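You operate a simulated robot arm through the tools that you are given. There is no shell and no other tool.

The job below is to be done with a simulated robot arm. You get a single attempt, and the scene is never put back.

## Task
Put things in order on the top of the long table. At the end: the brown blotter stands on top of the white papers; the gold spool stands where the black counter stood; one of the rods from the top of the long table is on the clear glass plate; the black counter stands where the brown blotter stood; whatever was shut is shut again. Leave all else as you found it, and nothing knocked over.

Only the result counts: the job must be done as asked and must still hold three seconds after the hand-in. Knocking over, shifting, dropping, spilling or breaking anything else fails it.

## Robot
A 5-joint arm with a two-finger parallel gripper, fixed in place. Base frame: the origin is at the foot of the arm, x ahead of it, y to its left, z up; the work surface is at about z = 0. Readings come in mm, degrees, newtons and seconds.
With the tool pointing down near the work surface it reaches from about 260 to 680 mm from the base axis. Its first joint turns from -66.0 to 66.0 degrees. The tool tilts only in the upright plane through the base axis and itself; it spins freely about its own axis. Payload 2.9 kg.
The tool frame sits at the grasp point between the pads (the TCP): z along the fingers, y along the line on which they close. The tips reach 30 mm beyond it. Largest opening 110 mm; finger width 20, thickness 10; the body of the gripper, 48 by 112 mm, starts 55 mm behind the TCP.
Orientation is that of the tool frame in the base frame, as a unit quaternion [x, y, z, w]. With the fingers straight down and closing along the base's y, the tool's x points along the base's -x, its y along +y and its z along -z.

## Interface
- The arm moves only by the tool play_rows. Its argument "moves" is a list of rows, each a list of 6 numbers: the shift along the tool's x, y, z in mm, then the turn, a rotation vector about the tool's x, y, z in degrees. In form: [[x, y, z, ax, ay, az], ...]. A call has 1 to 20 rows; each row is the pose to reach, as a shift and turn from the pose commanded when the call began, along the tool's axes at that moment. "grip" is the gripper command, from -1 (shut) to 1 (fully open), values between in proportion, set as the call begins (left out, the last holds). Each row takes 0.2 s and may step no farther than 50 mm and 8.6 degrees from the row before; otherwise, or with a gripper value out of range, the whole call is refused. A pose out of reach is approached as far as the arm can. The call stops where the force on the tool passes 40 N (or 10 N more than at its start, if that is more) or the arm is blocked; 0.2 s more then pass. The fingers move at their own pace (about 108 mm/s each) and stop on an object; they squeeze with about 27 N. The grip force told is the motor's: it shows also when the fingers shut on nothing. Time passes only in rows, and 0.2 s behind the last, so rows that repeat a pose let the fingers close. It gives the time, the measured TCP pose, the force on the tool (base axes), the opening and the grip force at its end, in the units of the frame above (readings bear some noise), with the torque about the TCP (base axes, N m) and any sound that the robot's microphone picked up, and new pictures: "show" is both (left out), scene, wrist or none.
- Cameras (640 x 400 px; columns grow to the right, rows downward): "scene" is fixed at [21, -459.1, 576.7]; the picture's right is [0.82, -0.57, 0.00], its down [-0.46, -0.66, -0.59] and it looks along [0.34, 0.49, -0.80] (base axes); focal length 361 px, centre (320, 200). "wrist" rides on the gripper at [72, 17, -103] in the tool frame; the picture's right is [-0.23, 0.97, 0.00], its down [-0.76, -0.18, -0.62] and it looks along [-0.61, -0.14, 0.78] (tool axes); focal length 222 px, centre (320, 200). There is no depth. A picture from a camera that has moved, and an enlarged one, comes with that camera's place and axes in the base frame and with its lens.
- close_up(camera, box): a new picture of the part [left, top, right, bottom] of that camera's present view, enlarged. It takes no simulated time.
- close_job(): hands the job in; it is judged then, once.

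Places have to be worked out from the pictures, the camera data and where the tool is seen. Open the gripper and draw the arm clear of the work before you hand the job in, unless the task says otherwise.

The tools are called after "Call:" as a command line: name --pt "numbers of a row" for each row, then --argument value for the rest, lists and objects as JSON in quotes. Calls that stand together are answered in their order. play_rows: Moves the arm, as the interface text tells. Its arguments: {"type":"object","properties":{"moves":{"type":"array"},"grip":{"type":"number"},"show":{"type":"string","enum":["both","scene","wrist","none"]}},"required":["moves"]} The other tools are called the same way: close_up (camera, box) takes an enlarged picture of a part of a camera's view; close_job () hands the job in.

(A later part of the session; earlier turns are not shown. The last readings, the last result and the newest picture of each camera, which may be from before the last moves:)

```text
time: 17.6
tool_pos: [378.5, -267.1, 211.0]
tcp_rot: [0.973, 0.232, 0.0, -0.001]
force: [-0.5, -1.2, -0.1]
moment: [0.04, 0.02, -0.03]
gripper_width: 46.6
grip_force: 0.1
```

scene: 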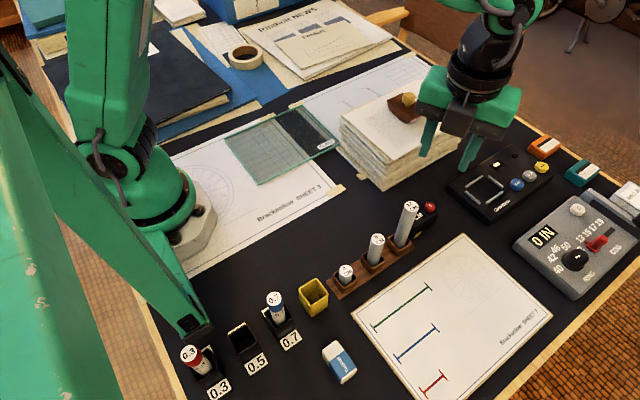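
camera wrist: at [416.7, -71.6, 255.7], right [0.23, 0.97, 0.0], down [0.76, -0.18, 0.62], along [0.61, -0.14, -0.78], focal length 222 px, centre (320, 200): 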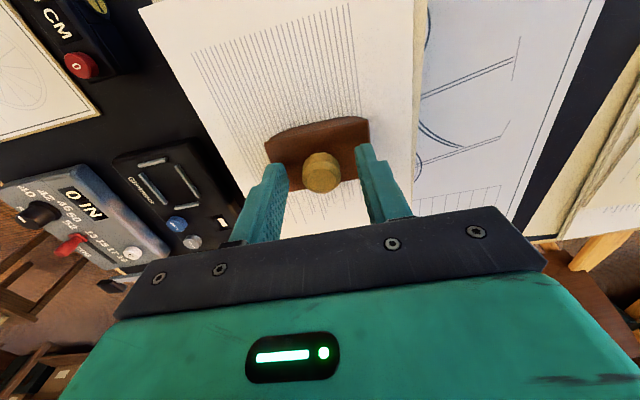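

Rotation so far is 153°; I finish the remaining 27° and go down to z≈140 to inspect the counter.

Call:
play_rows --pt "0 0 10 0 0 8.5" --pt "0 0 25 0 0 17" --pt "0 0 45 0 0 25.5" --pt "0 0 65 0 0 27" --pt "0 0 72 0 0 27" --pt "0 0 72 0 0 27"

Call:
close_up --camera "wrist" --box '[220, 40, 420, 230]'

Call:
close_up --camera "scene" --box '[360, 160, 480, 260]'

```text
time: 19.0
tool_pos: [378.8, -265.1, 139.3]
tcp_rot: [1.0, 0.0, 0.0, -0.001]
force: [0.0, 0.0, 0.7]
moment: [0.0, 0.02, 0.01]
gripper_width: 46.8
grip_force: 0.0
camera wrist: at [450.5, -283.6, 243.2], right [-0.23, -0.97, 0.0], down [-0.76, 0.18, 0.62], along [-0.61, 0.14, -0.78], focal length 222 px, centre (320, 200)
```

scene: 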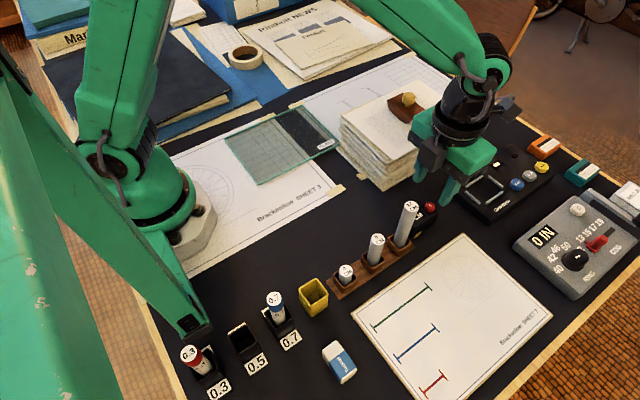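
wrist: 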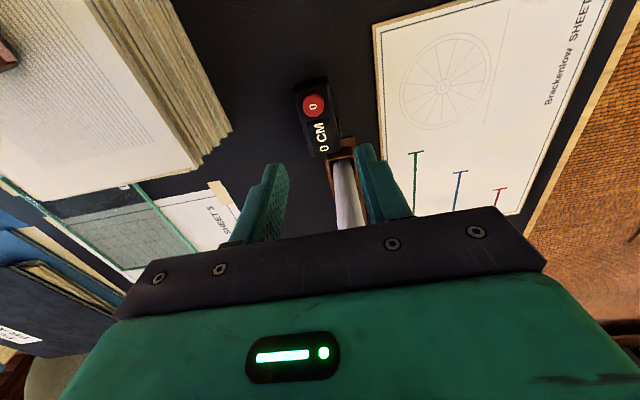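

```text
2.11 times, centred on (320, 135) of wrist
camera zoom: at [450.5, -283.6, 243.2], right [-0.23, -0.97, 0.0], down [-0.76, 0.18, 0.62], along [-0.61, 0.14, -0.78], focal length 468 px, centre (320, 337)
```

zoom: 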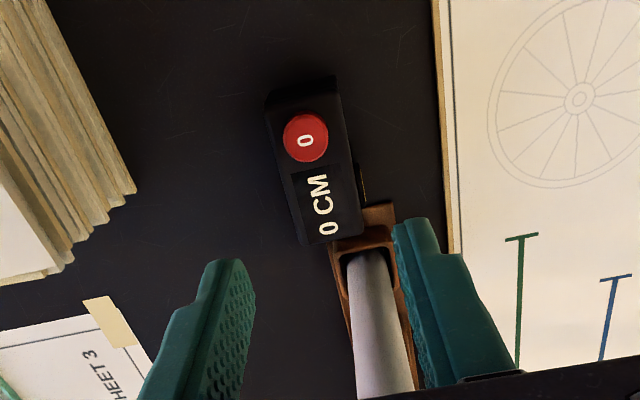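

```text
4.00 times, centred on (420, 210) of scene
camera zoom: at [21.0, -459.1, 576.7], right [0.82, -0.57, 0.0], down [-0.46, -0.66, -0.59], along [0.34, 0.49, -0.8], focal length 1445 px, centre (-80, 160)
```

zoom: 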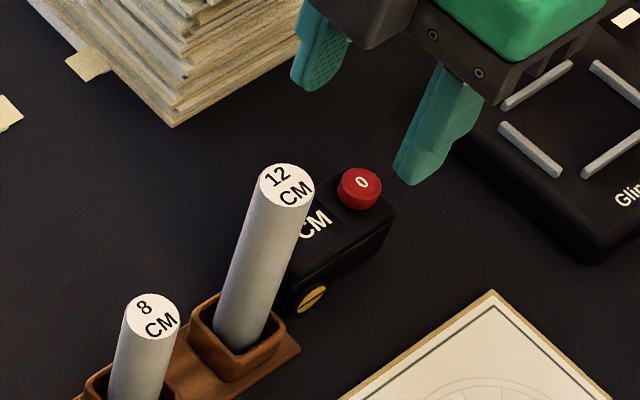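

From both sides the counter measures x 347.7–409, y −282…−251, height ≈38, turned about −2°. Gold axle ends are near x≈366, so I'll grip at x≈388; I align, open to 60 mm and descend partway.

Call:
play_rows --grip 0.1 --pt "9.5 1.0 20 0 0 2" --pt "9.5 1.0 45 0 0 2" --pt "9.5 1.0 65 0 0 2" --pt "9.5 1.0 65 0 0 2"

Call:
close_up --camera "wrist" --box '[220, 60, 420, 230]'

Call:
close_up --camera "scene" --box '[360, 160, 480, 260]'

```text
time: 20.0
tool_pos: [386.5, -266.1, 74.9]
tcp_rot: [1.0, -0.018, 0.0, 0.0]
force: [0.6, -0.5, 0.0]
moment: [0.03, 0.03, -0.01]
gripper_width: 60.4
grip_force: 0.0
camera wrist: at [458.8, -286.6, 179.1], right [-0.26, -0.97, 0.0], down [-0.75, 0.2, 0.62], along [-0.6, 0.16, -0.78], focal length 222 px, centre (320, 200)
```

scene: 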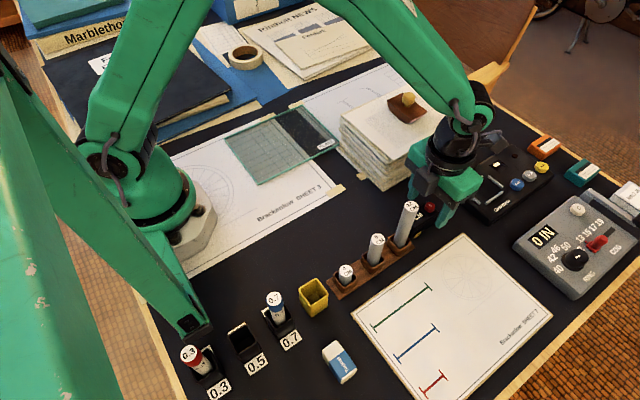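
wrist: 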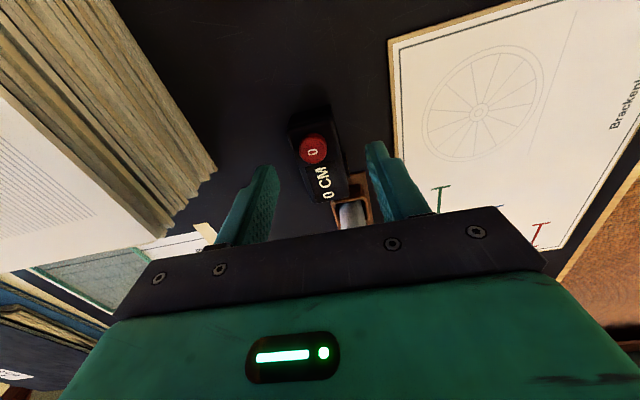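

```text
2.35 times, centred on (320, 145) of wrist
camera zoom: at [458.8, -286.6, 179.1], right [-0.26, -0.97, 0.0], down [-0.75, 0.2, 0.62], along [-0.6, 0.16, -0.78], focal length 523 px, centre (320, 329)
```

zoom: 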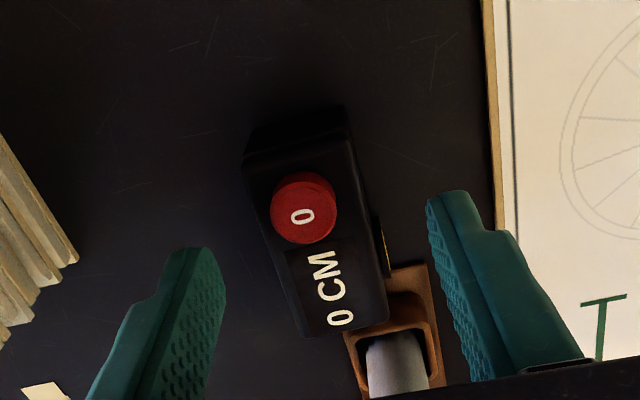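

```text
4.00 times, centred on (420, 210) of scene
camera zoom: at [21.0, -459.1, 576.7], right [0.82, -0.57, 0.0], down [-0.46, -0.66, -0.59], along [0.34, 0.49, -0.8], focal length 1445 px, centre (-80, 160)
```

zoom: 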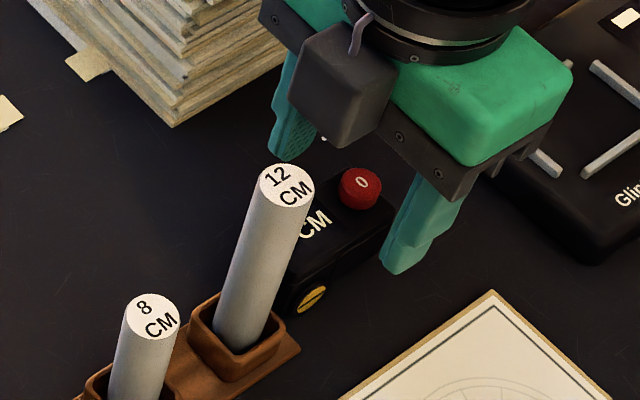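

The counter is centred between the fingers. I note a box on the gripper's −x side, so I shift my grip 6 mm farther from the tall rod and then lower to tips at about z=12.

Call:
play_rows --pt "6 0 5 0 0 0" --pt "6 0 18 0 0 0" --pt "6 0 28 0 0 0" --pt "6 0 33 0 0 0" --pt "6 0 33 0 0 0"

Call:
close_up --camera "wrist" --box '[220, 60, 420, 230]'

Call:
close_up --camera "scene" --box '[360, 160, 480, 260]'

```text
time: 21.2
tool_pos: [393.3, -266.9, 41.5]
tcp_rot: [1.0, -0.017, 0.0, -0.001]
force: [1.2, -0.1, 1.0]
moment: [-0.01, -0.02, 0.0]
gripper_width: 60.5
grip_force: 0.1
camera wrist: at [464.6, -286.9, 145.7], right [-0.26, -0.97, 0.0], down [-0.75, 0.2, 0.62], along [-0.6, 0.16, -0.78], focal length 222 px, centre (320, 200)
```

scene: 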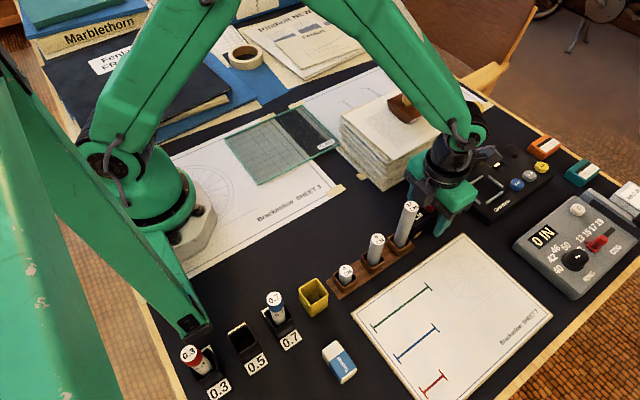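
wrist: 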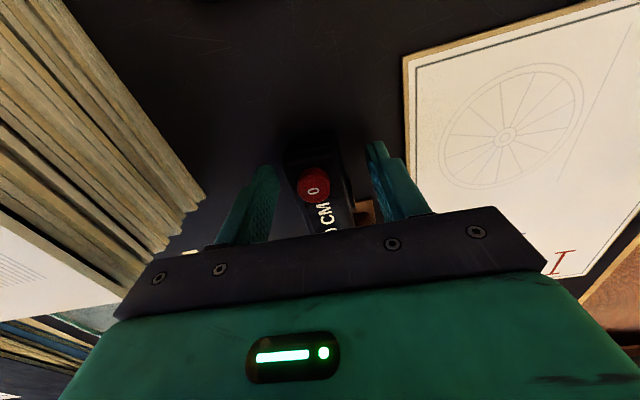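

```text
2.35 times, centred on (320, 145) of wrist
camera zoom: at [464.6, -286.9, 145.7], right [-0.26, -0.97, 0.0], down [-0.75, 0.2, 0.62], along [-0.6, 0.16, -0.78], focal length 523 px, centre (320, 329)
```

zoom: 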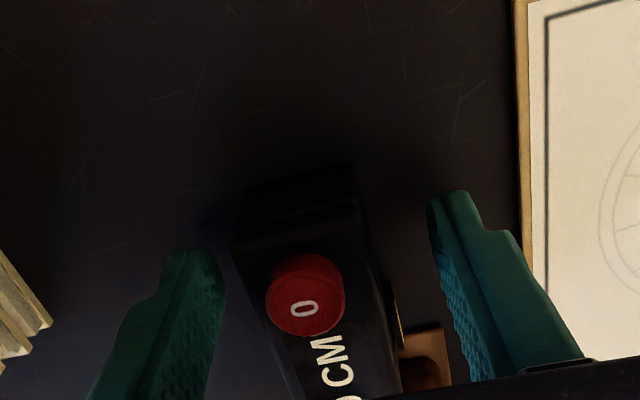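

```text
4.00 times, centred on (420, 210) of scene
camera zoom: at [21.0, -459.1, 576.7], right [0.82, -0.57, 0.0], down [-0.46, -0.66, -0.59], along [0.34, 0.49, -0.8], focal length 1445 px, centre (-80, 160)
```

zoom: 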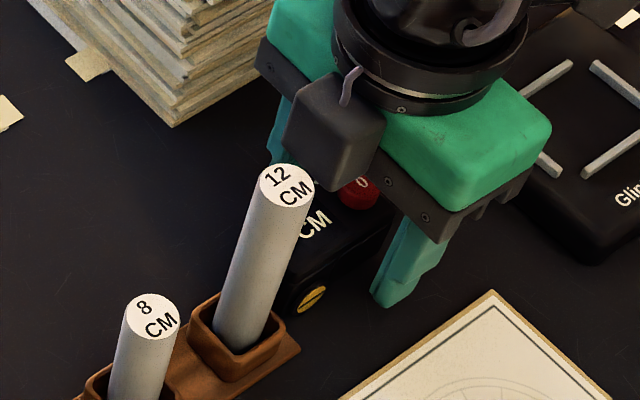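

The tips are either side of the counter and the box clears the tall rod. I close the gripper.

Call:
play_rows --grip -1 --pt "0 0 0 0 0 0" --pt "0 0 0 0 0 0" --pt "0 0 0 0 0 0" --pt "0 0 0 0 0 0" --show "wrist"

Call:
close_up --camera "scene" --box '[360, 160, 480, 260]'

```text
time: 22.2
tool_pos: [393.8, -266.6, 41.5]
tcp_rot: [1.0, -0.017, 0.001, 0.0]
force: [0.4, 1.3, 1.1]
moment: [0.03, 0.01, 0.01]
gripper_width: 31.6
grip_force: 26.5
camera wrist: at [464.7, -286.9, 145.8], right [-0.26, -0.97, 0.0], down [-0.75, 0.2, 0.62], along [-0.6, 0.16, -0.78], focal length 222 px, centre (320, 200)
```

wrist: 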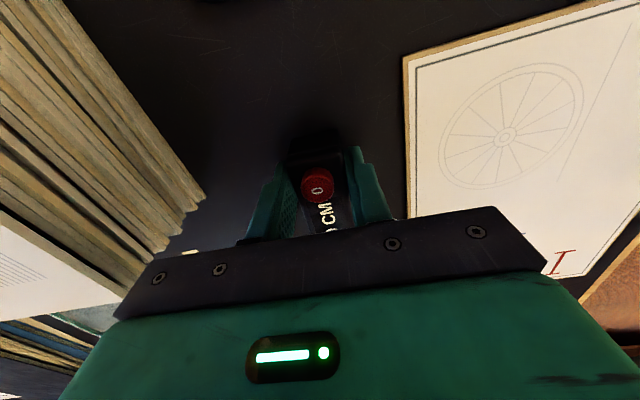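

```text
4.00 times, centred on (420, 210) of scene
camera zoom: at [21.0, -459.1, 576.7], right [0.82, -0.57, 0.0], down [-0.46, -0.66, -0.59], along [0.34, 0.49, -0.8], focal length 1445 px, centre (-80, 160)
```

zoom: 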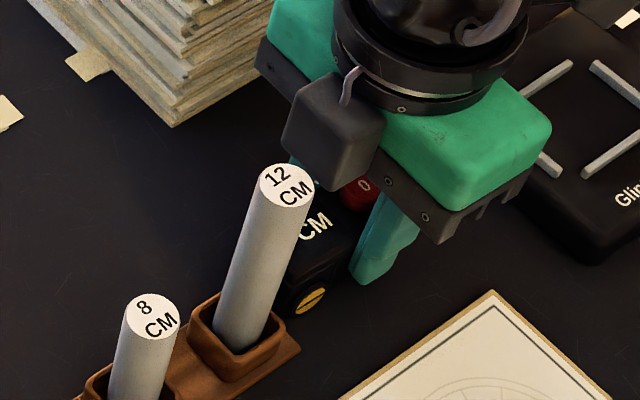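

The counter is held at 31.6 mm. I lift it 35 mm and carry it to the blotter's old spot (centre ≈ (447,−256)).

Call:
play_rows --pt "0 0 -5 0 0 0" --pt "0 0 -18 0 0 0" --pt "0 0 -35 0 0 0" --pt "20 -4 -35 0 0 0" --pt "45 -8.5 -35 0 0 0" --pt "62 -12 -35 0 0 0" --pt "68.1 -13 -35 0 0 0" --pt "68.1 -13 -35 0 0 0"

Call:
close_up --camera "scene" --box '[380, 150, 500, 250]'

Call:
close_up --camera "wrist" --box '[200, 60, 440, 250]'

```text
time: 24.0
tool_pos: [462.3, -255.4, 77.2]
tcp_rot: [1.0, -0.019, 0.001, 0.001]
force: [-0.2, -0.7, -1.3]
moment: [0.03, -0.04, 0.0]
gripper_width: 31.7
grip_force: 27.4
camera wrist: at [533.7, -276.6, 180.8], right [-0.26, -0.97, 0.0], down [-0.75, 0.2, 0.62], along [-0.6, 0.16, -0.78], focal length 222 px, centre (320, 200)
```

scene: 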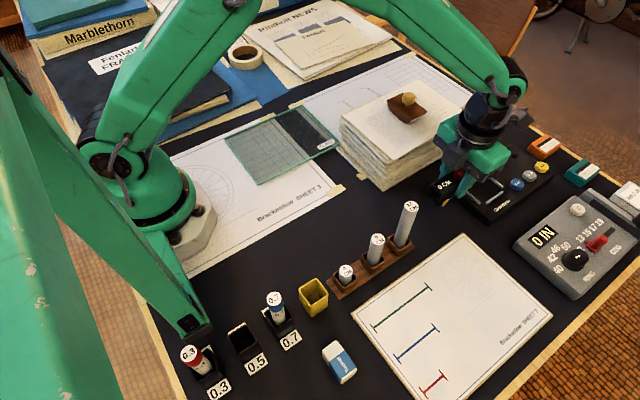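
wrist: 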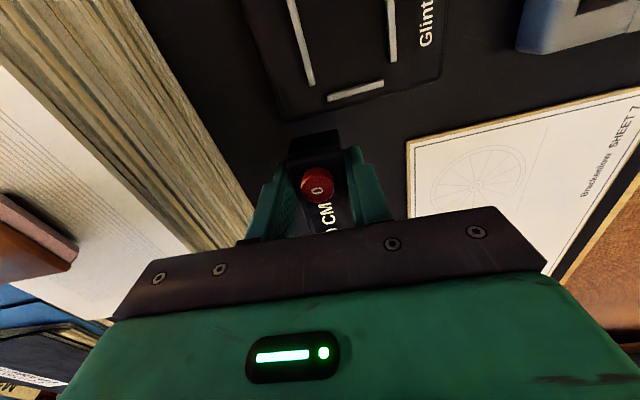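

```text
4.00 times, centred on (440, 200) of scene
camera zoom: at [21.0, -459.1, 576.7], right [0.82, -0.57, 0.0], down [-0.46, -0.66, -0.59], along [0.34, 0.49, -0.8], focal length 1445 px, centre (-160, 200)
```

zoom: 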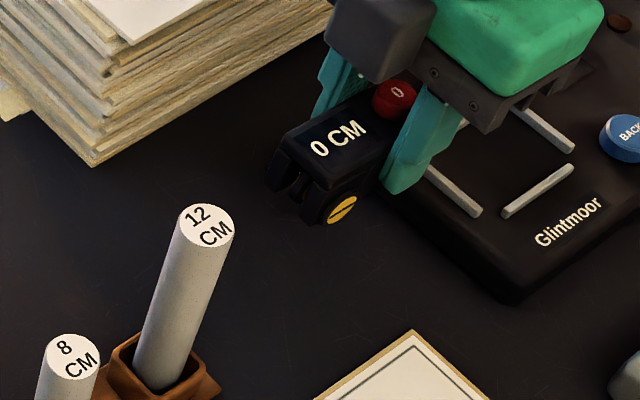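

```text
2.11 times, centred on (320, 155) of wrist
camera zoom: at [533.7, -276.6, 180.8], right [-0.26, -0.97, 0.0], down [-0.75, 0.2, 0.62], along [-0.6, 0.16, -0.78], focal length 468 px, centre (320, 295)
```

zoom: 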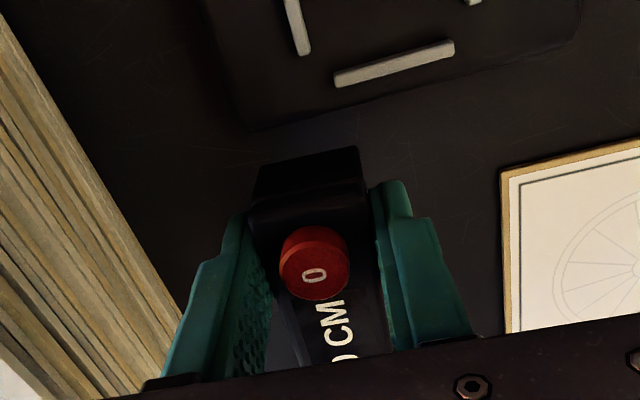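

The counter hangs level, clear of the deck and the stack. I lower it 33 mm, then read the force.

Call:
play_rows --pt "0 0 12 0 0 0" --pt "0 0 24 0 0 0" --pt "0 0 31 0 0 0" --pt "0 0 33.5 0 0 0" --pt "0 0 33.5 0 0 0"

Call:
close_up --camera "scene" --box '[380, 150, 500, 250]'

```text
time: 25.2
tool_pos: [461.2, -257.2, 44.2]
tcp_rot: [1.0, -0.017, -0.001, 0.0]
force: [0.5, 0.2, -2.2]
moment: [0.02, -0.06, -0.01]
gripper_width: 31.6
grip_force: 26.9
camera wrist: at [533.1, -276.6, 147.0], right [-0.26, -0.97, 0.0], down [-0.75, 0.2, 0.62], along [-0.6, 0.16, -0.78], focal length 222 px, centre (320, 200)
```

scene: 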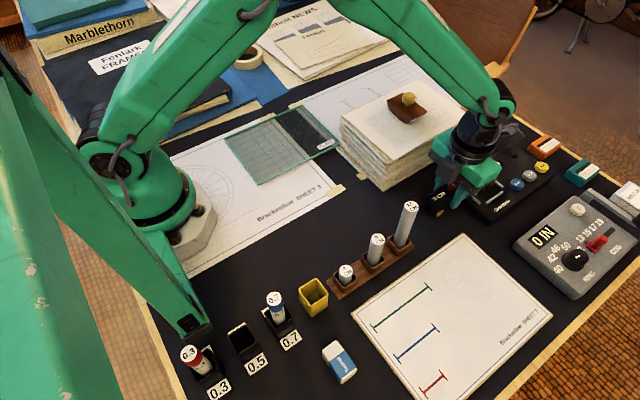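
wrist: 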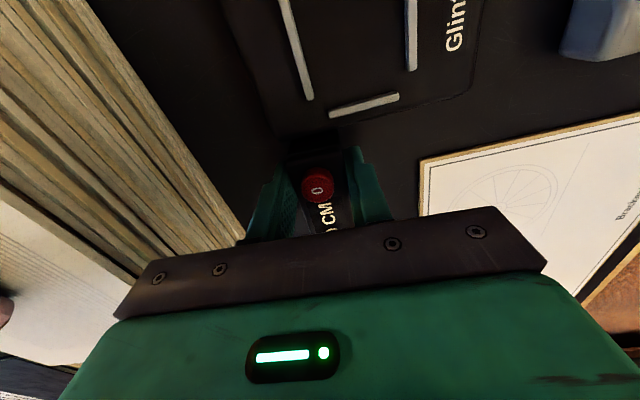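

```text
4.00 times, centred on (440, 200) of scene
camera zoom: at [21.0, -459.1, 576.7], right [0.82, -0.57, 0.0], down [-0.46, -0.66, -0.59], along [0.34, 0.49, -0.8], focal length 1445 px, centre (-160, 200)
```

zoom: 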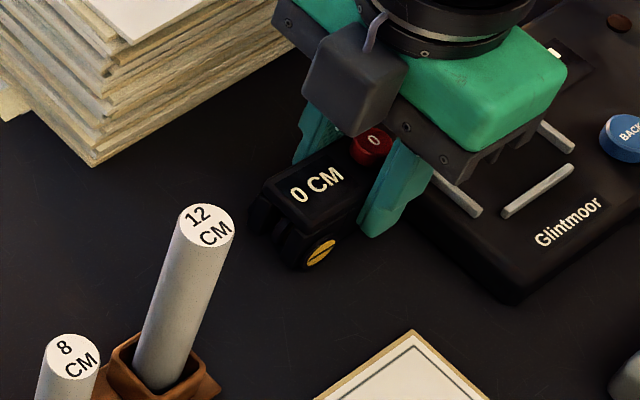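

No contact yet. I lower 1 mm at a time.

Call:
play_rows --pt "0 0 1.2 0 0 0" --pt "0 0 1.2 0 0 0" --show "none"

```text
time: 25.8
tool_pos: [462.5, -255.9, 41.7]
tcp_rot: [1.0, -0.017, 0.001, 0.0]
force: [-0.4, 0.7, -0.6]
moment: [-0.01, 0.05, 0.01]
gripper_width: 31.8
grip_force: 27.0
```

Call:
play_rows --pt "0 0 0.8 0 0 0" --pt "0 0 0.8 0 0 0" --show "none"

```text
time: 26.4
tool_pos: [462.9, -257.3, 42.5]
tcp_rot: [1.0, -0.018, 0.0, -0.001]
force: [-0.4, 4.3, 8.5]
moment: [0.16, 0.32, -0.12]
gripper_width: 31.9
grip_force: 27.0
```

Contact at 8.5 N: the counter is on the table. I ease up half a millimetre and open the fingers.

Call:
play_rows --pt "0 0 -0.6 0 0 0" --pt "0 0 -0.6 0 0 0" --show "none"

Call:
play_rows --grip -0.05 --pt "0 0 0 0 0 0" --pt "0 0 0 0 0 0" --pt "0 0 0 0 0 0"

Call:
close_up --camera "scene" --box '[380, 150, 500, 250]'

```text
time: 27.0
tool_pos: [462.0, -256.6, 42.1]
tcp_rot: [1.0, -0.018, 0.0, 0.0]
force: [0.7, 0.8, 6.3]
moment: [0.08, 0.17, -0.04]
gripper_width: 31.9
grip_force: 26.9
```

```text
time: 27.8
tool_pos: [460.6, -256.9, 41.4]
tcp_rot: [1.0, -0.017, 0.0, 0.0]
force: [0.3, 0.2, 0.3]
moment: [0.0, 0.0, 0.0]
gripper_width: 52.1
grip_force: 0.0
camera wrist: at [533.1, -276.6, 145.5], right [-0.26, -0.97, 0.0], down [-0.75, 0.2, 0.62], along [-0.6, 0.16, -0.78], focal length 222 px, centre (320, 200)
```

scene: 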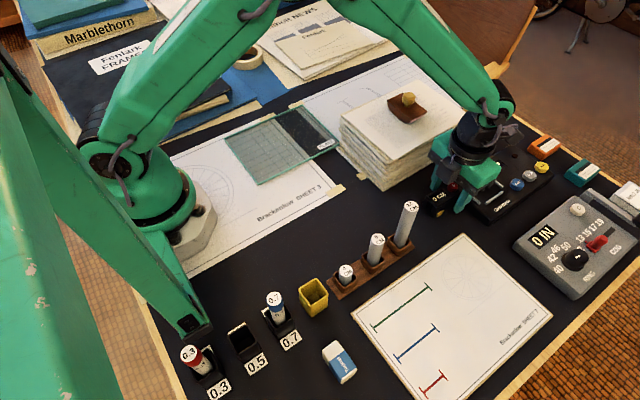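
wrist: 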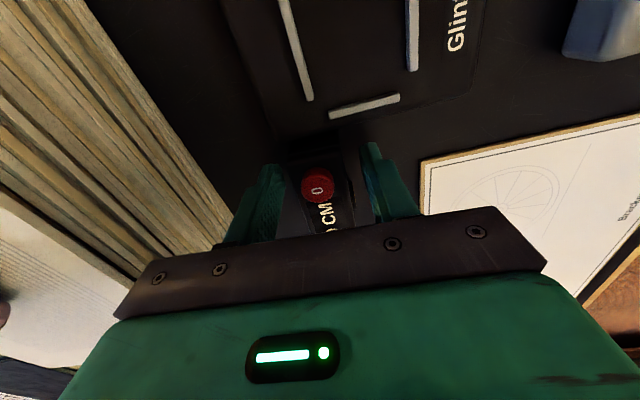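

```text
4.00 times, centred on (440, 200) of scene
camera zoom: at [21.0, -459.1, 576.7], right [0.82, -0.57, 0.0], down [-0.46, -0.66, -0.59], along [0.34, 0.49, -0.8], focal length 1445 px, centre (-160, 200)
```

zoom: 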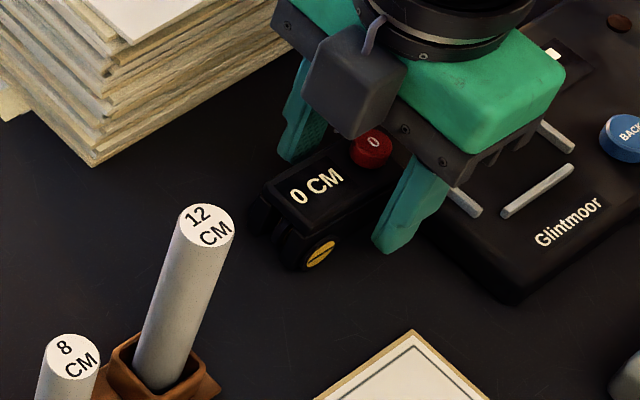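

The counter stands in the blotter's place. I lift straight off and check it from above before turning to the spool.

Call:
play_rows --pt "0 0 -15 0 0 0" --pt "0 0 -50 0 0 0" --pt "0 0 -95 0 0 0" --pt "0 0 -140 0 0 0" --pt "0 0 -165 0 0 0" --pt "0 0 -165 0 0 0"

Call:
close_up --camera "scene" --box '[380, 150, 500, 250]'

Call:
close_up --camera "wrist" --box '[200, 0, 440, 200]'

```text
time: 29.2
tool_pos: [461.6, -255.4, 206.9]
tcp_rot: [1.0, -0.017, 0.0, 0.0]
force: [0.4, 0.1, 0.3]
moment: [-0.05, 0.01, -0.01]
gripper_width: 52.4
grip_force: 0.1
camera wrist: at [533.3, -275.4, 311.4], right [-0.26, -0.97, 0.0], down [-0.75, 0.2, 0.62], along [-0.6, 0.16, -0.78], focal length 222 px, centre (320, 200)
```

scene: 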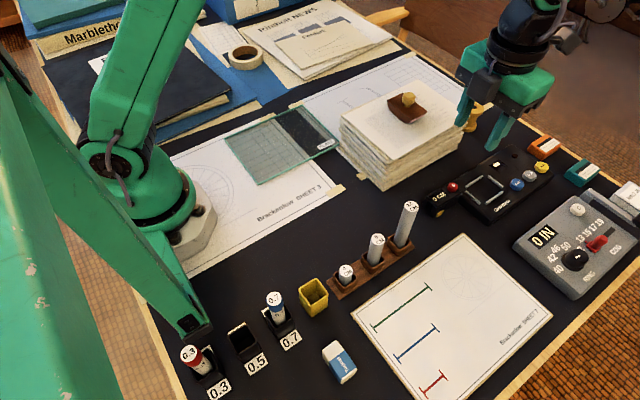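
wrist: 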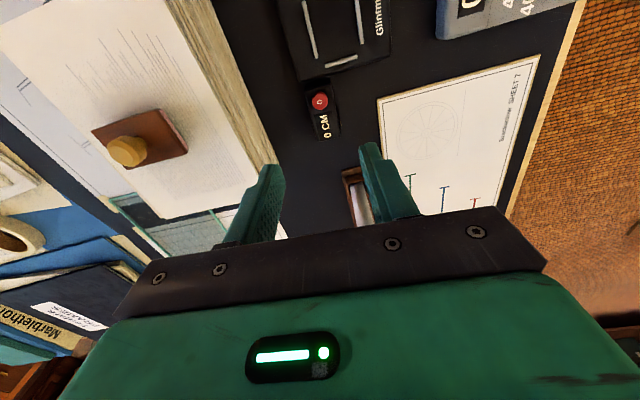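

```text
4.00 times, centred on (440, 200) of scene
camera zoom: at [21.0, -459.1, 576.7], right [0.82, -0.57, 0.0], down [-0.46, -0.66, -0.59], along [0.34, 0.49, -0.8], focal length 1445 px, centre (-160, 200)
```

zoom: 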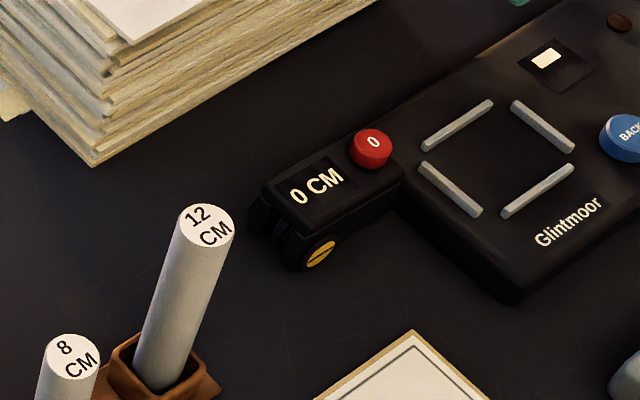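

```text
2.00 times, centred on (320, 100) of wrist
camera zoom: at [533.3, -275.4, 311.4], right [-0.26, -0.97, 0.0], down [-0.75, 0.2, 0.62], along [-0.6, 0.16, -0.78], focal length 444 px, centre (320, 400)
```

zoom: 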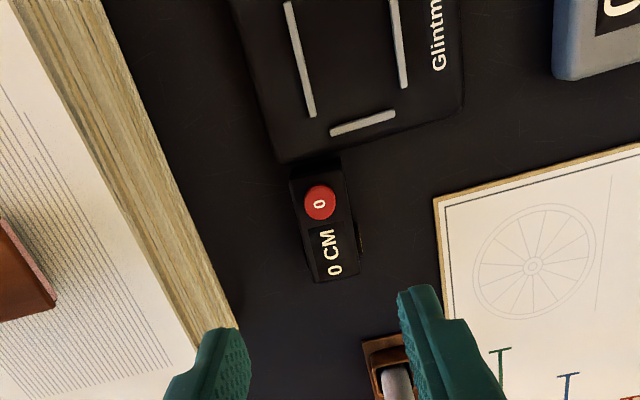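

The counter stands where intended. I enlarge the gap between it and the black deck to make sure they don't touch.

Call:
close_up --camera "wrist" --box '[280, 50, 370, 150]'

Call:
close_up --camera "scene" --box '[420, 165, 480, 220]'

Call:
close_up --camera "scene" --box '[440, 80, 540, 160]'

```text
4.00 times, centred on (325, 100) of wrist
camera zoom: at [533.3, -275.4, 311.4], right [-0.26, -0.97, 0.0], down [-0.75, 0.2, 0.62], along [-0.6, 0.16, -0.78], focal length 888 px, centre (300, 600)
```

zoom: 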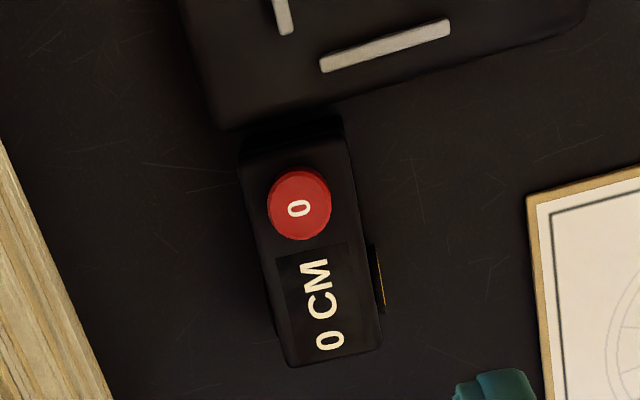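

```text
7.27 times, centred on (450, 192) of scene
camera zoom: at [21.0, -459.1, 576.7], right [0.82, -0.57, 0.0], down [-0.46, -0.66, -0.59], along [0.34, 0.49, -0.8], focal length 2627 px, centre (-626, 254)
```

zoom: 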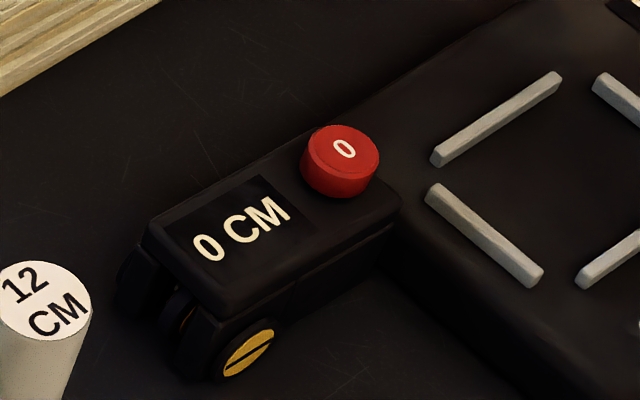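

```text
5.00 times, centred on (490, 120) of scene
camera zoom: at [21.0, -459.1, 576.7], right [0.82, -0.57, 0.0], down [-0.46, -0.66, -0.59], along [0.34, 0.49, -0.8], focal length 1806 px, centre (-530, 600)
```

zoom: 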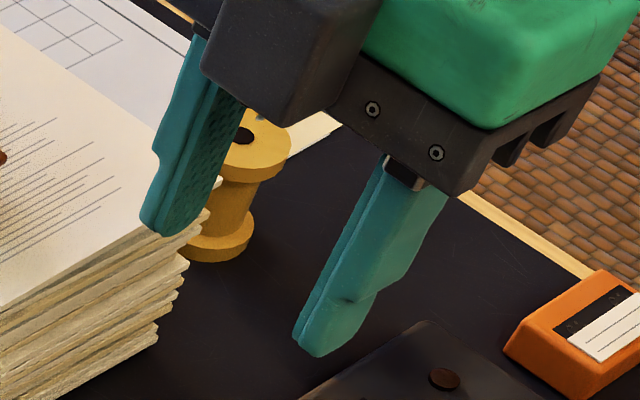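

The counter's measured centre is about (448,−257) with a visible gap to the deck. Next I turn the tool back toward its original orientation (about 15° off) while moving toward the spool behind the stack.

Call:
play_rows --pt "6.7 -6.3 0 0 0 -8.35" --pt "13.4 -12.6 0 0 0 -16.7" --pt "20.1 -19 0 0 0 -25.05" --pt "26.8 -25.3 0 0 0 -33.4" --pt "33.5 -31.6 0 0 0 -41.75" --pt "40.2 -37.9 0 0 0 -50.1" --pt "46.9 -44.2 0 0 0 -58.45" --pt "53.6 -50.6 0 0 0 -66.8" --pt "60.3 -56.9 0 0 0 -75.15" --pt "67 -63.2 0 0 0 -83.5" --pt "73.7 -69.5 0 0 0 -91.85" --pt "80.4 -75.8 0 0 0 -100.2" --pt "87.1 -82.2 0 0 0 -108.55" --pt "93.8 -88.5 0 0 0 -116.9" --pt "100.5 -94.8 0 0 0 -125.25" --pt "107.2 -101.1 0 0 0 -133.6" --pt "113.9 -107.4 0 0 0 -141.95" --pt "120.6 -113.8 0 0 0 -150.3" --pt "127.3 -120.1 0 0 0 -158.65" --pt "134 -126.4 0 0 0 -167"

Call:
close_up --camera "wrist" --box '[200, 60, 440, 240]'

Call:
close_up --camera "scene" --box '[420, 60, 540, 160]'

```text
time: 33.4
tool_pos: [599.7, -134.4, 205.9]
tcp_rot: [0.13, 0.992, 0.0, 0.0]
force: [-0.2, -1.1, -0.3]
moment: [-0.04, 0.03, -0.01]
gripper_width: 52.5
grip_force: 0.0
camera wrist: at [534.3, -100.3, 310.7], right [0.47, 0.88, 0.0], down [0.69, -0.37, 0.62], along [0.55, -0.29, -0.78], focal length 222 px, centre (320, 200)
```

scene: 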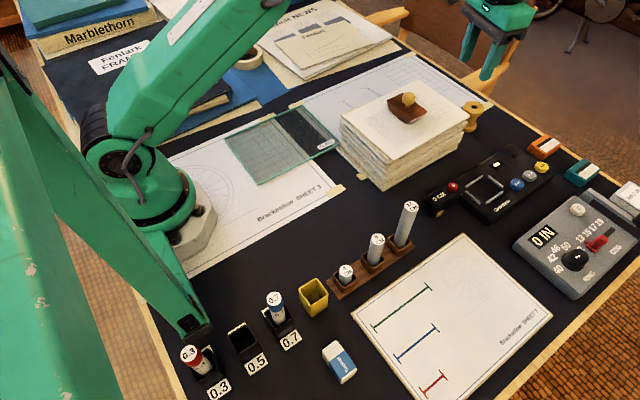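
wrist: 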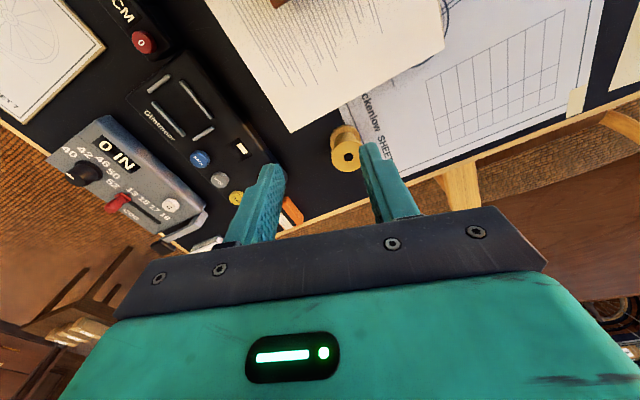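

```text
2.22 times, centred on (320, 150) of wrist
camera zoom: at [534.3, -100.3, 310.7], right [0.47, 0.88, 0.0], down [0.69, -0.37, 0.62], along [0.55, -0.29, -0.78], focal length 494 px, centre (320, 311)
```

zoom: 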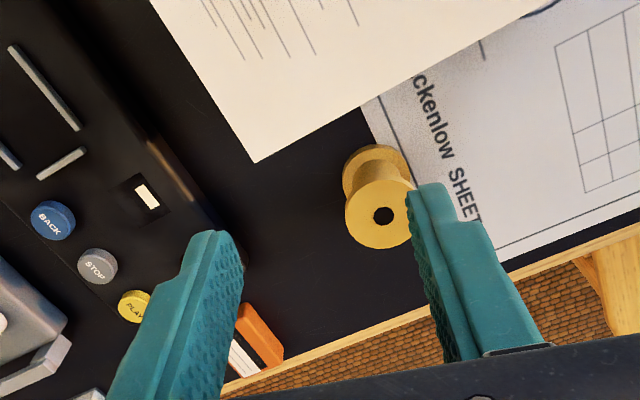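

```text
4.00 times, centred on (480, 110) of scene
camera zoom: at [21.0, -459.1, 576.7], right [0.82, -0.57, 0.0], down [-0.46, -0.66, -0.59], along [0.34, 0.49, -0.8], focal length 1445 px, centre (-320, 560)
```

zoom: 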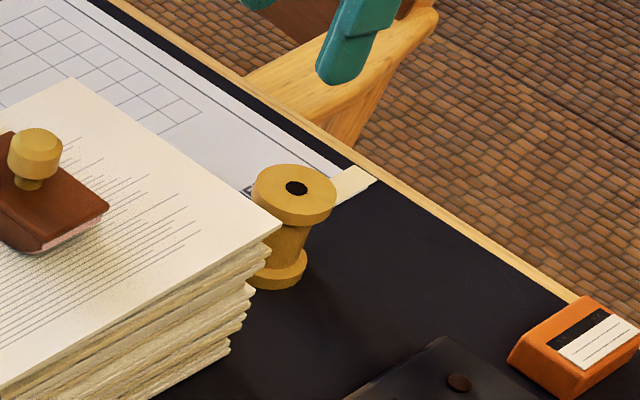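

The spool's axis is at about (667,−131), top z≈57, right at the arm's reach limit (radius ≈680). I open to 70 mm and approach to (650,−130) at z≈150 to see how it reaches.

Call:
play_rows --grip 0.27 --pt "-24 9 0 0 0 0" --pt "-47.1 17.3 0 0 0 0" --pt "-47.1 17.3 30 0 0 0" --pt "-47.1 17.3 56 0 0 0" --pt "-47.1 17.3 56 0 0 0"

Call:
close_up --camera "wrist" --box '[200, 60, 440, 240]'

```text
time: 34.6
tool_pos: [649.4, -130.0, 150.6]
tcp_rot: [0.13, 0.991, 0.0, 0.0]
force: [0.1, 0.4, -0.1]
moment: [0.02, -0.04, 0.0]
gripper_width: 70.0
grip_force: 0.0
out of reach, approached as far as the arm can: row 2
camera wrist: at [584.3, -95.4, 254.3], right [0.47, 0.88, 0.0], down [0.69, -0.37, 0.62], along [0.55, -0.29, -0.78], focal length 222 px, centre (320, 200)
```

scene: 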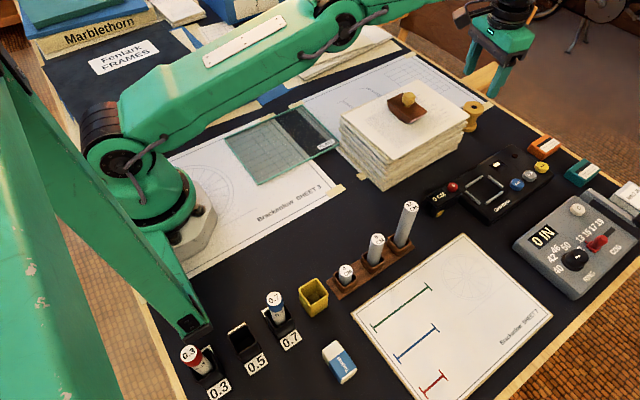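
wrist: 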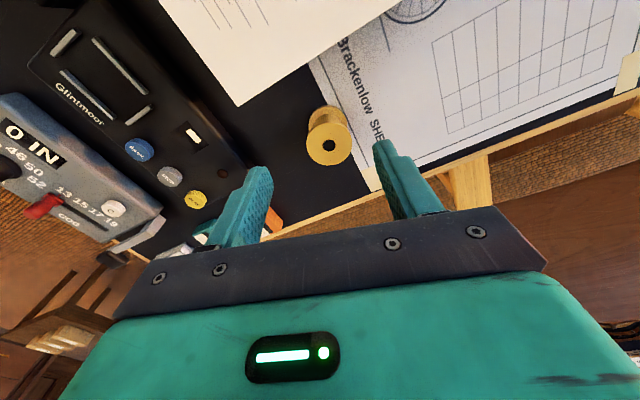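

```text
2.22 times, centred on (320, 150) of wrist
camera zoom: at [584.3, -95.4, 254.3], right [0.47, 0.88, 0.0], down [0.69, -0.37, 0.62], along [0.55, -0.29, -0.78], focal length 494 px, centre (320, 311)
```

zoom: 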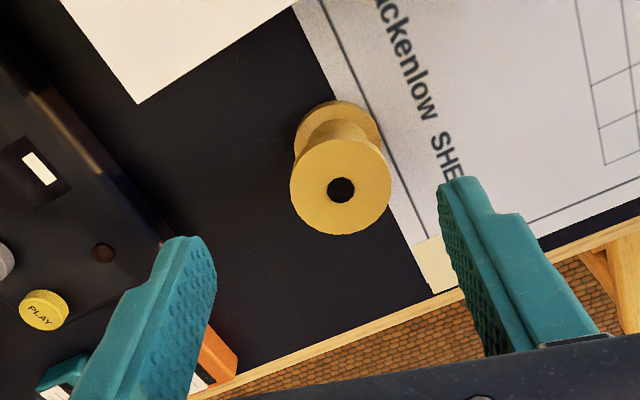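

The spool's centre is about (667.5,−130) with a 43 mm flange. I lower to z≈100, move out to radius 674 and check that pose is reached before going around the spool.

Call:
play_rows --pt "0 0 25 0 0 0" --pt "0 0 50 0 0 0" --pt "-10.75 4.33 52 0 0 0" --pt "-10.75 4.33 52 0 0 0"

Call:
close_up --camera "wrist" --box '[200, 60, 440, 240]'

Call:
close_up --camera "scene" --box '[420, 40, 540, 160]'

```text
time: 35.6
tool_pos: [662.3, -128.2, 98.7]
tcp_rot: [0.131, 0.991, 0.0, 0.0]
force: [-0.7, 0.3, -0.1]
moment: [-0.02, 0.03, 0.0]
gripper_width: 69.8
grip_force: 0.0
camera wrist: at [595.8, -94.2, 202.6], right [0.47, 0.88, 0.0], down [0.69, -0.37, 0.62], along [0.55, -0.29, -0.78], focal length 222 px, centre (320, 200)
```

scene: 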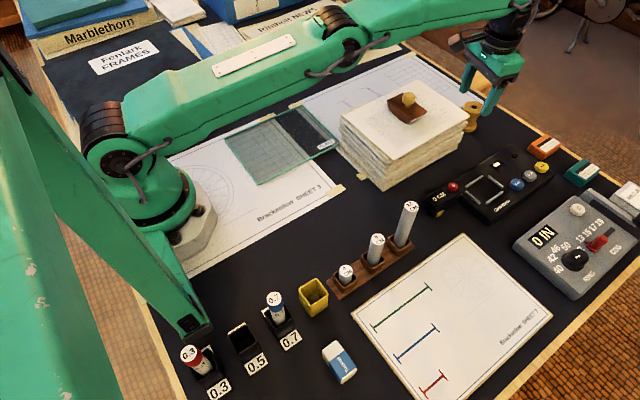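
wrist: 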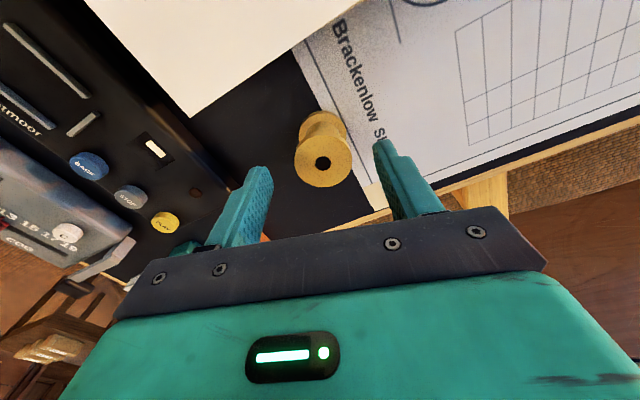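

```text
2.22 times, centred on (320, 150) of wrist
camera zoom: at [595.8, -94.2, 202.6], right [0.47, 0.88, 0.0], down [0.69, -0.37, 0.62], along [0.55, -0.29, -0.78], focal length 494 px, centre (320, 311)
```

zoom: 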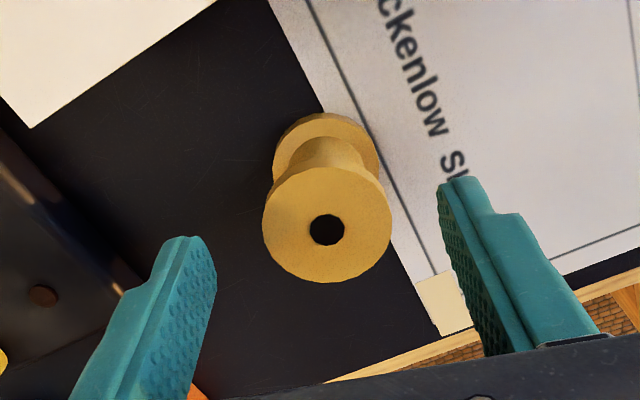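

```text
3.33 times, centred on (480, 100) of scene
camera zoom: at [21.0, -459.1, 576.7], right [0.82, -0.57, 0.0], down [-0.46, -0.66, -0.59], along [0.34, 0.49, -0.8], focal length 1204 px, centre (-213, 533)
```

zoom: 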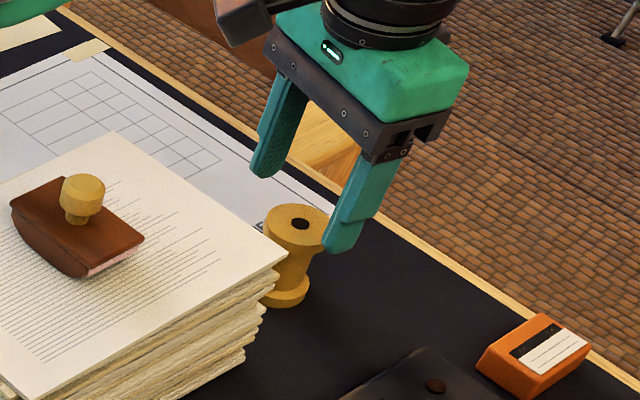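

The spool is laterally centred between the fingers and 6 mm beyond the TCP, still within the pads. I go down around it to z≈40.

Call:
play_rows --pt "0 0 15 0 0 0" --pt "0 0 30 0 0 0" --pt "0 0 45 0 0 0" --pt "0 0 56 0 0 0" --pt "0 0 59 0 0 0" --pt "0 0 59 0 0 0"

Call:
close_up --camera "wrist" --box '[200, 60, 440, 240]'

Call:
close_up --camera "scene" --box '[420, 40, 540, 160]'

```text
time: 37.0
tool_pos: [663.0, -129.1, 40.8]
tcp_rot: [0.131, 0.991, 0.0, 0.0]
force: [0.0, -0.4, -0.4]
moment: [0.03, -0.01, -0.01]
gripper_width: 69.7
grip_force: 0.0
camera wrist: at [595.9, -94.3, 143.6], right [0.47, 0.88, 0.0], down [0.69, -0.37, 0.62], along [0.55, -0.29, -0.78], focal length 222 px, centre (320, 200)
```

scene: 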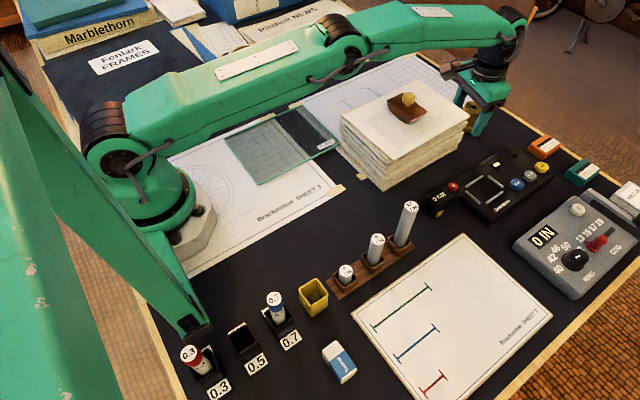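
wrist: 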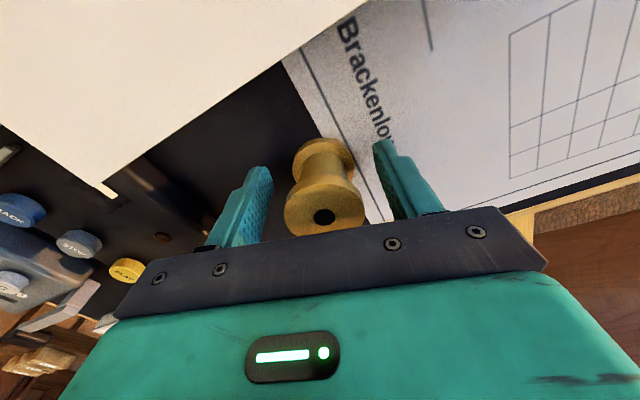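

```text
2.22 times, centred on (320, 150) of wrist
camera zoom: at [595.9, -94.3, 143.6], right [0.47, 0.88, 0.0], down [0.69, -0.37, 0.62], along [0.55, -0.29, -0.78], focal length 494 px, centre (320, 311)
```

zoom: 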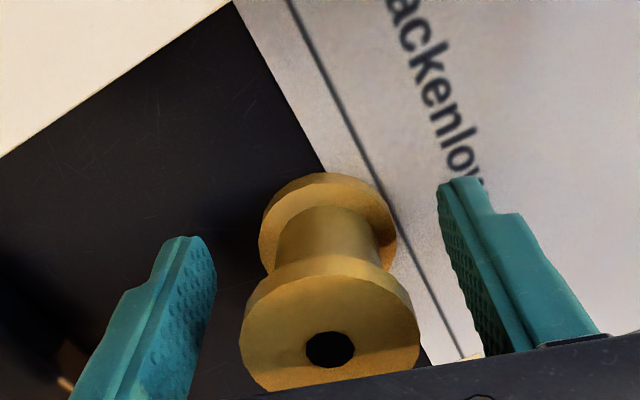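

```text
3.33 times, centred on (480, 100) of scene
camera zoom: at [21.0, -459.1, 576.7], right [0.82, -0.57, 0.0], down [-0.46, -0.66, -0.59], along [0.34, 0.49, -0.8], focal length 1204 px, centre (-213, 533)
```

zoom: 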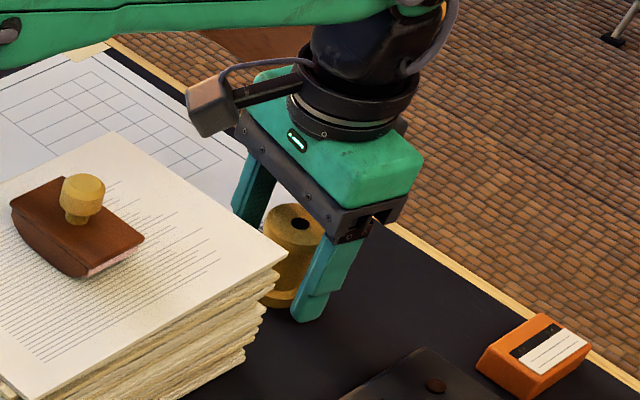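

The spool is between the fingers. I close on it.

Call:
play_rows --grip -1 --pt "0 0 0 0 0 0" --pt "0 0 0 0 0 0" --pt "0 0 0 0 0 0" --pt "0 0 0 0 0 0" --show "wrist"

Call:
close_up --camera "wrist" --box '[200, 60, 440, 240]'

```text
time: 38.0
tool_pos: [661.3, -127.9, 39.6]
tcp_rot: [0.13, 0.992, 0.0, 0.0]
force: [0.3, 0.5, 0.9]
moment: [0.01, -0.02, 0.02]
gripper_width: 43.3
grip_force: 27.2
camera wrist: at [595.9, -94.3, 143.8], right [0.47, 0.88, 0.0], down [0.69, -0.37, 0.62], along [0.55, -0.29, -0.78], focal length 222 px, centre (320, 200)
```

wrist: 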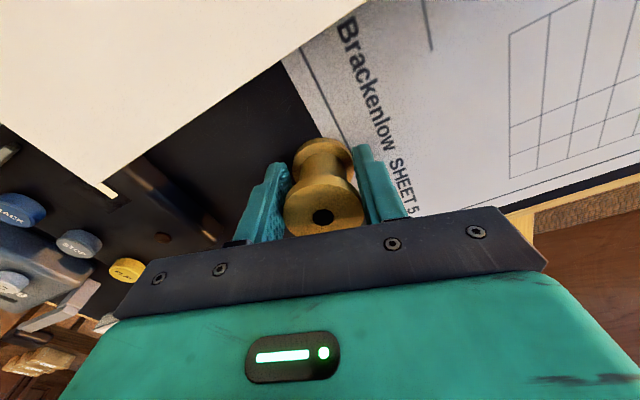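

```text
2.22 times, centred on (320, 150) of wrist
camera zoom: at [595.9, -94.3, 143.8], right [0.47, 0.88, 0.0], down [0.69, -0.37, 0.62], along [0.55, -0.29, -0.78], focal length 494 px, centre (320, 311)
```

zoom: 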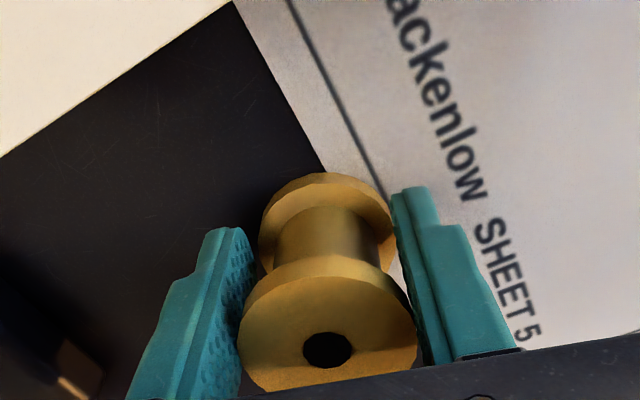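

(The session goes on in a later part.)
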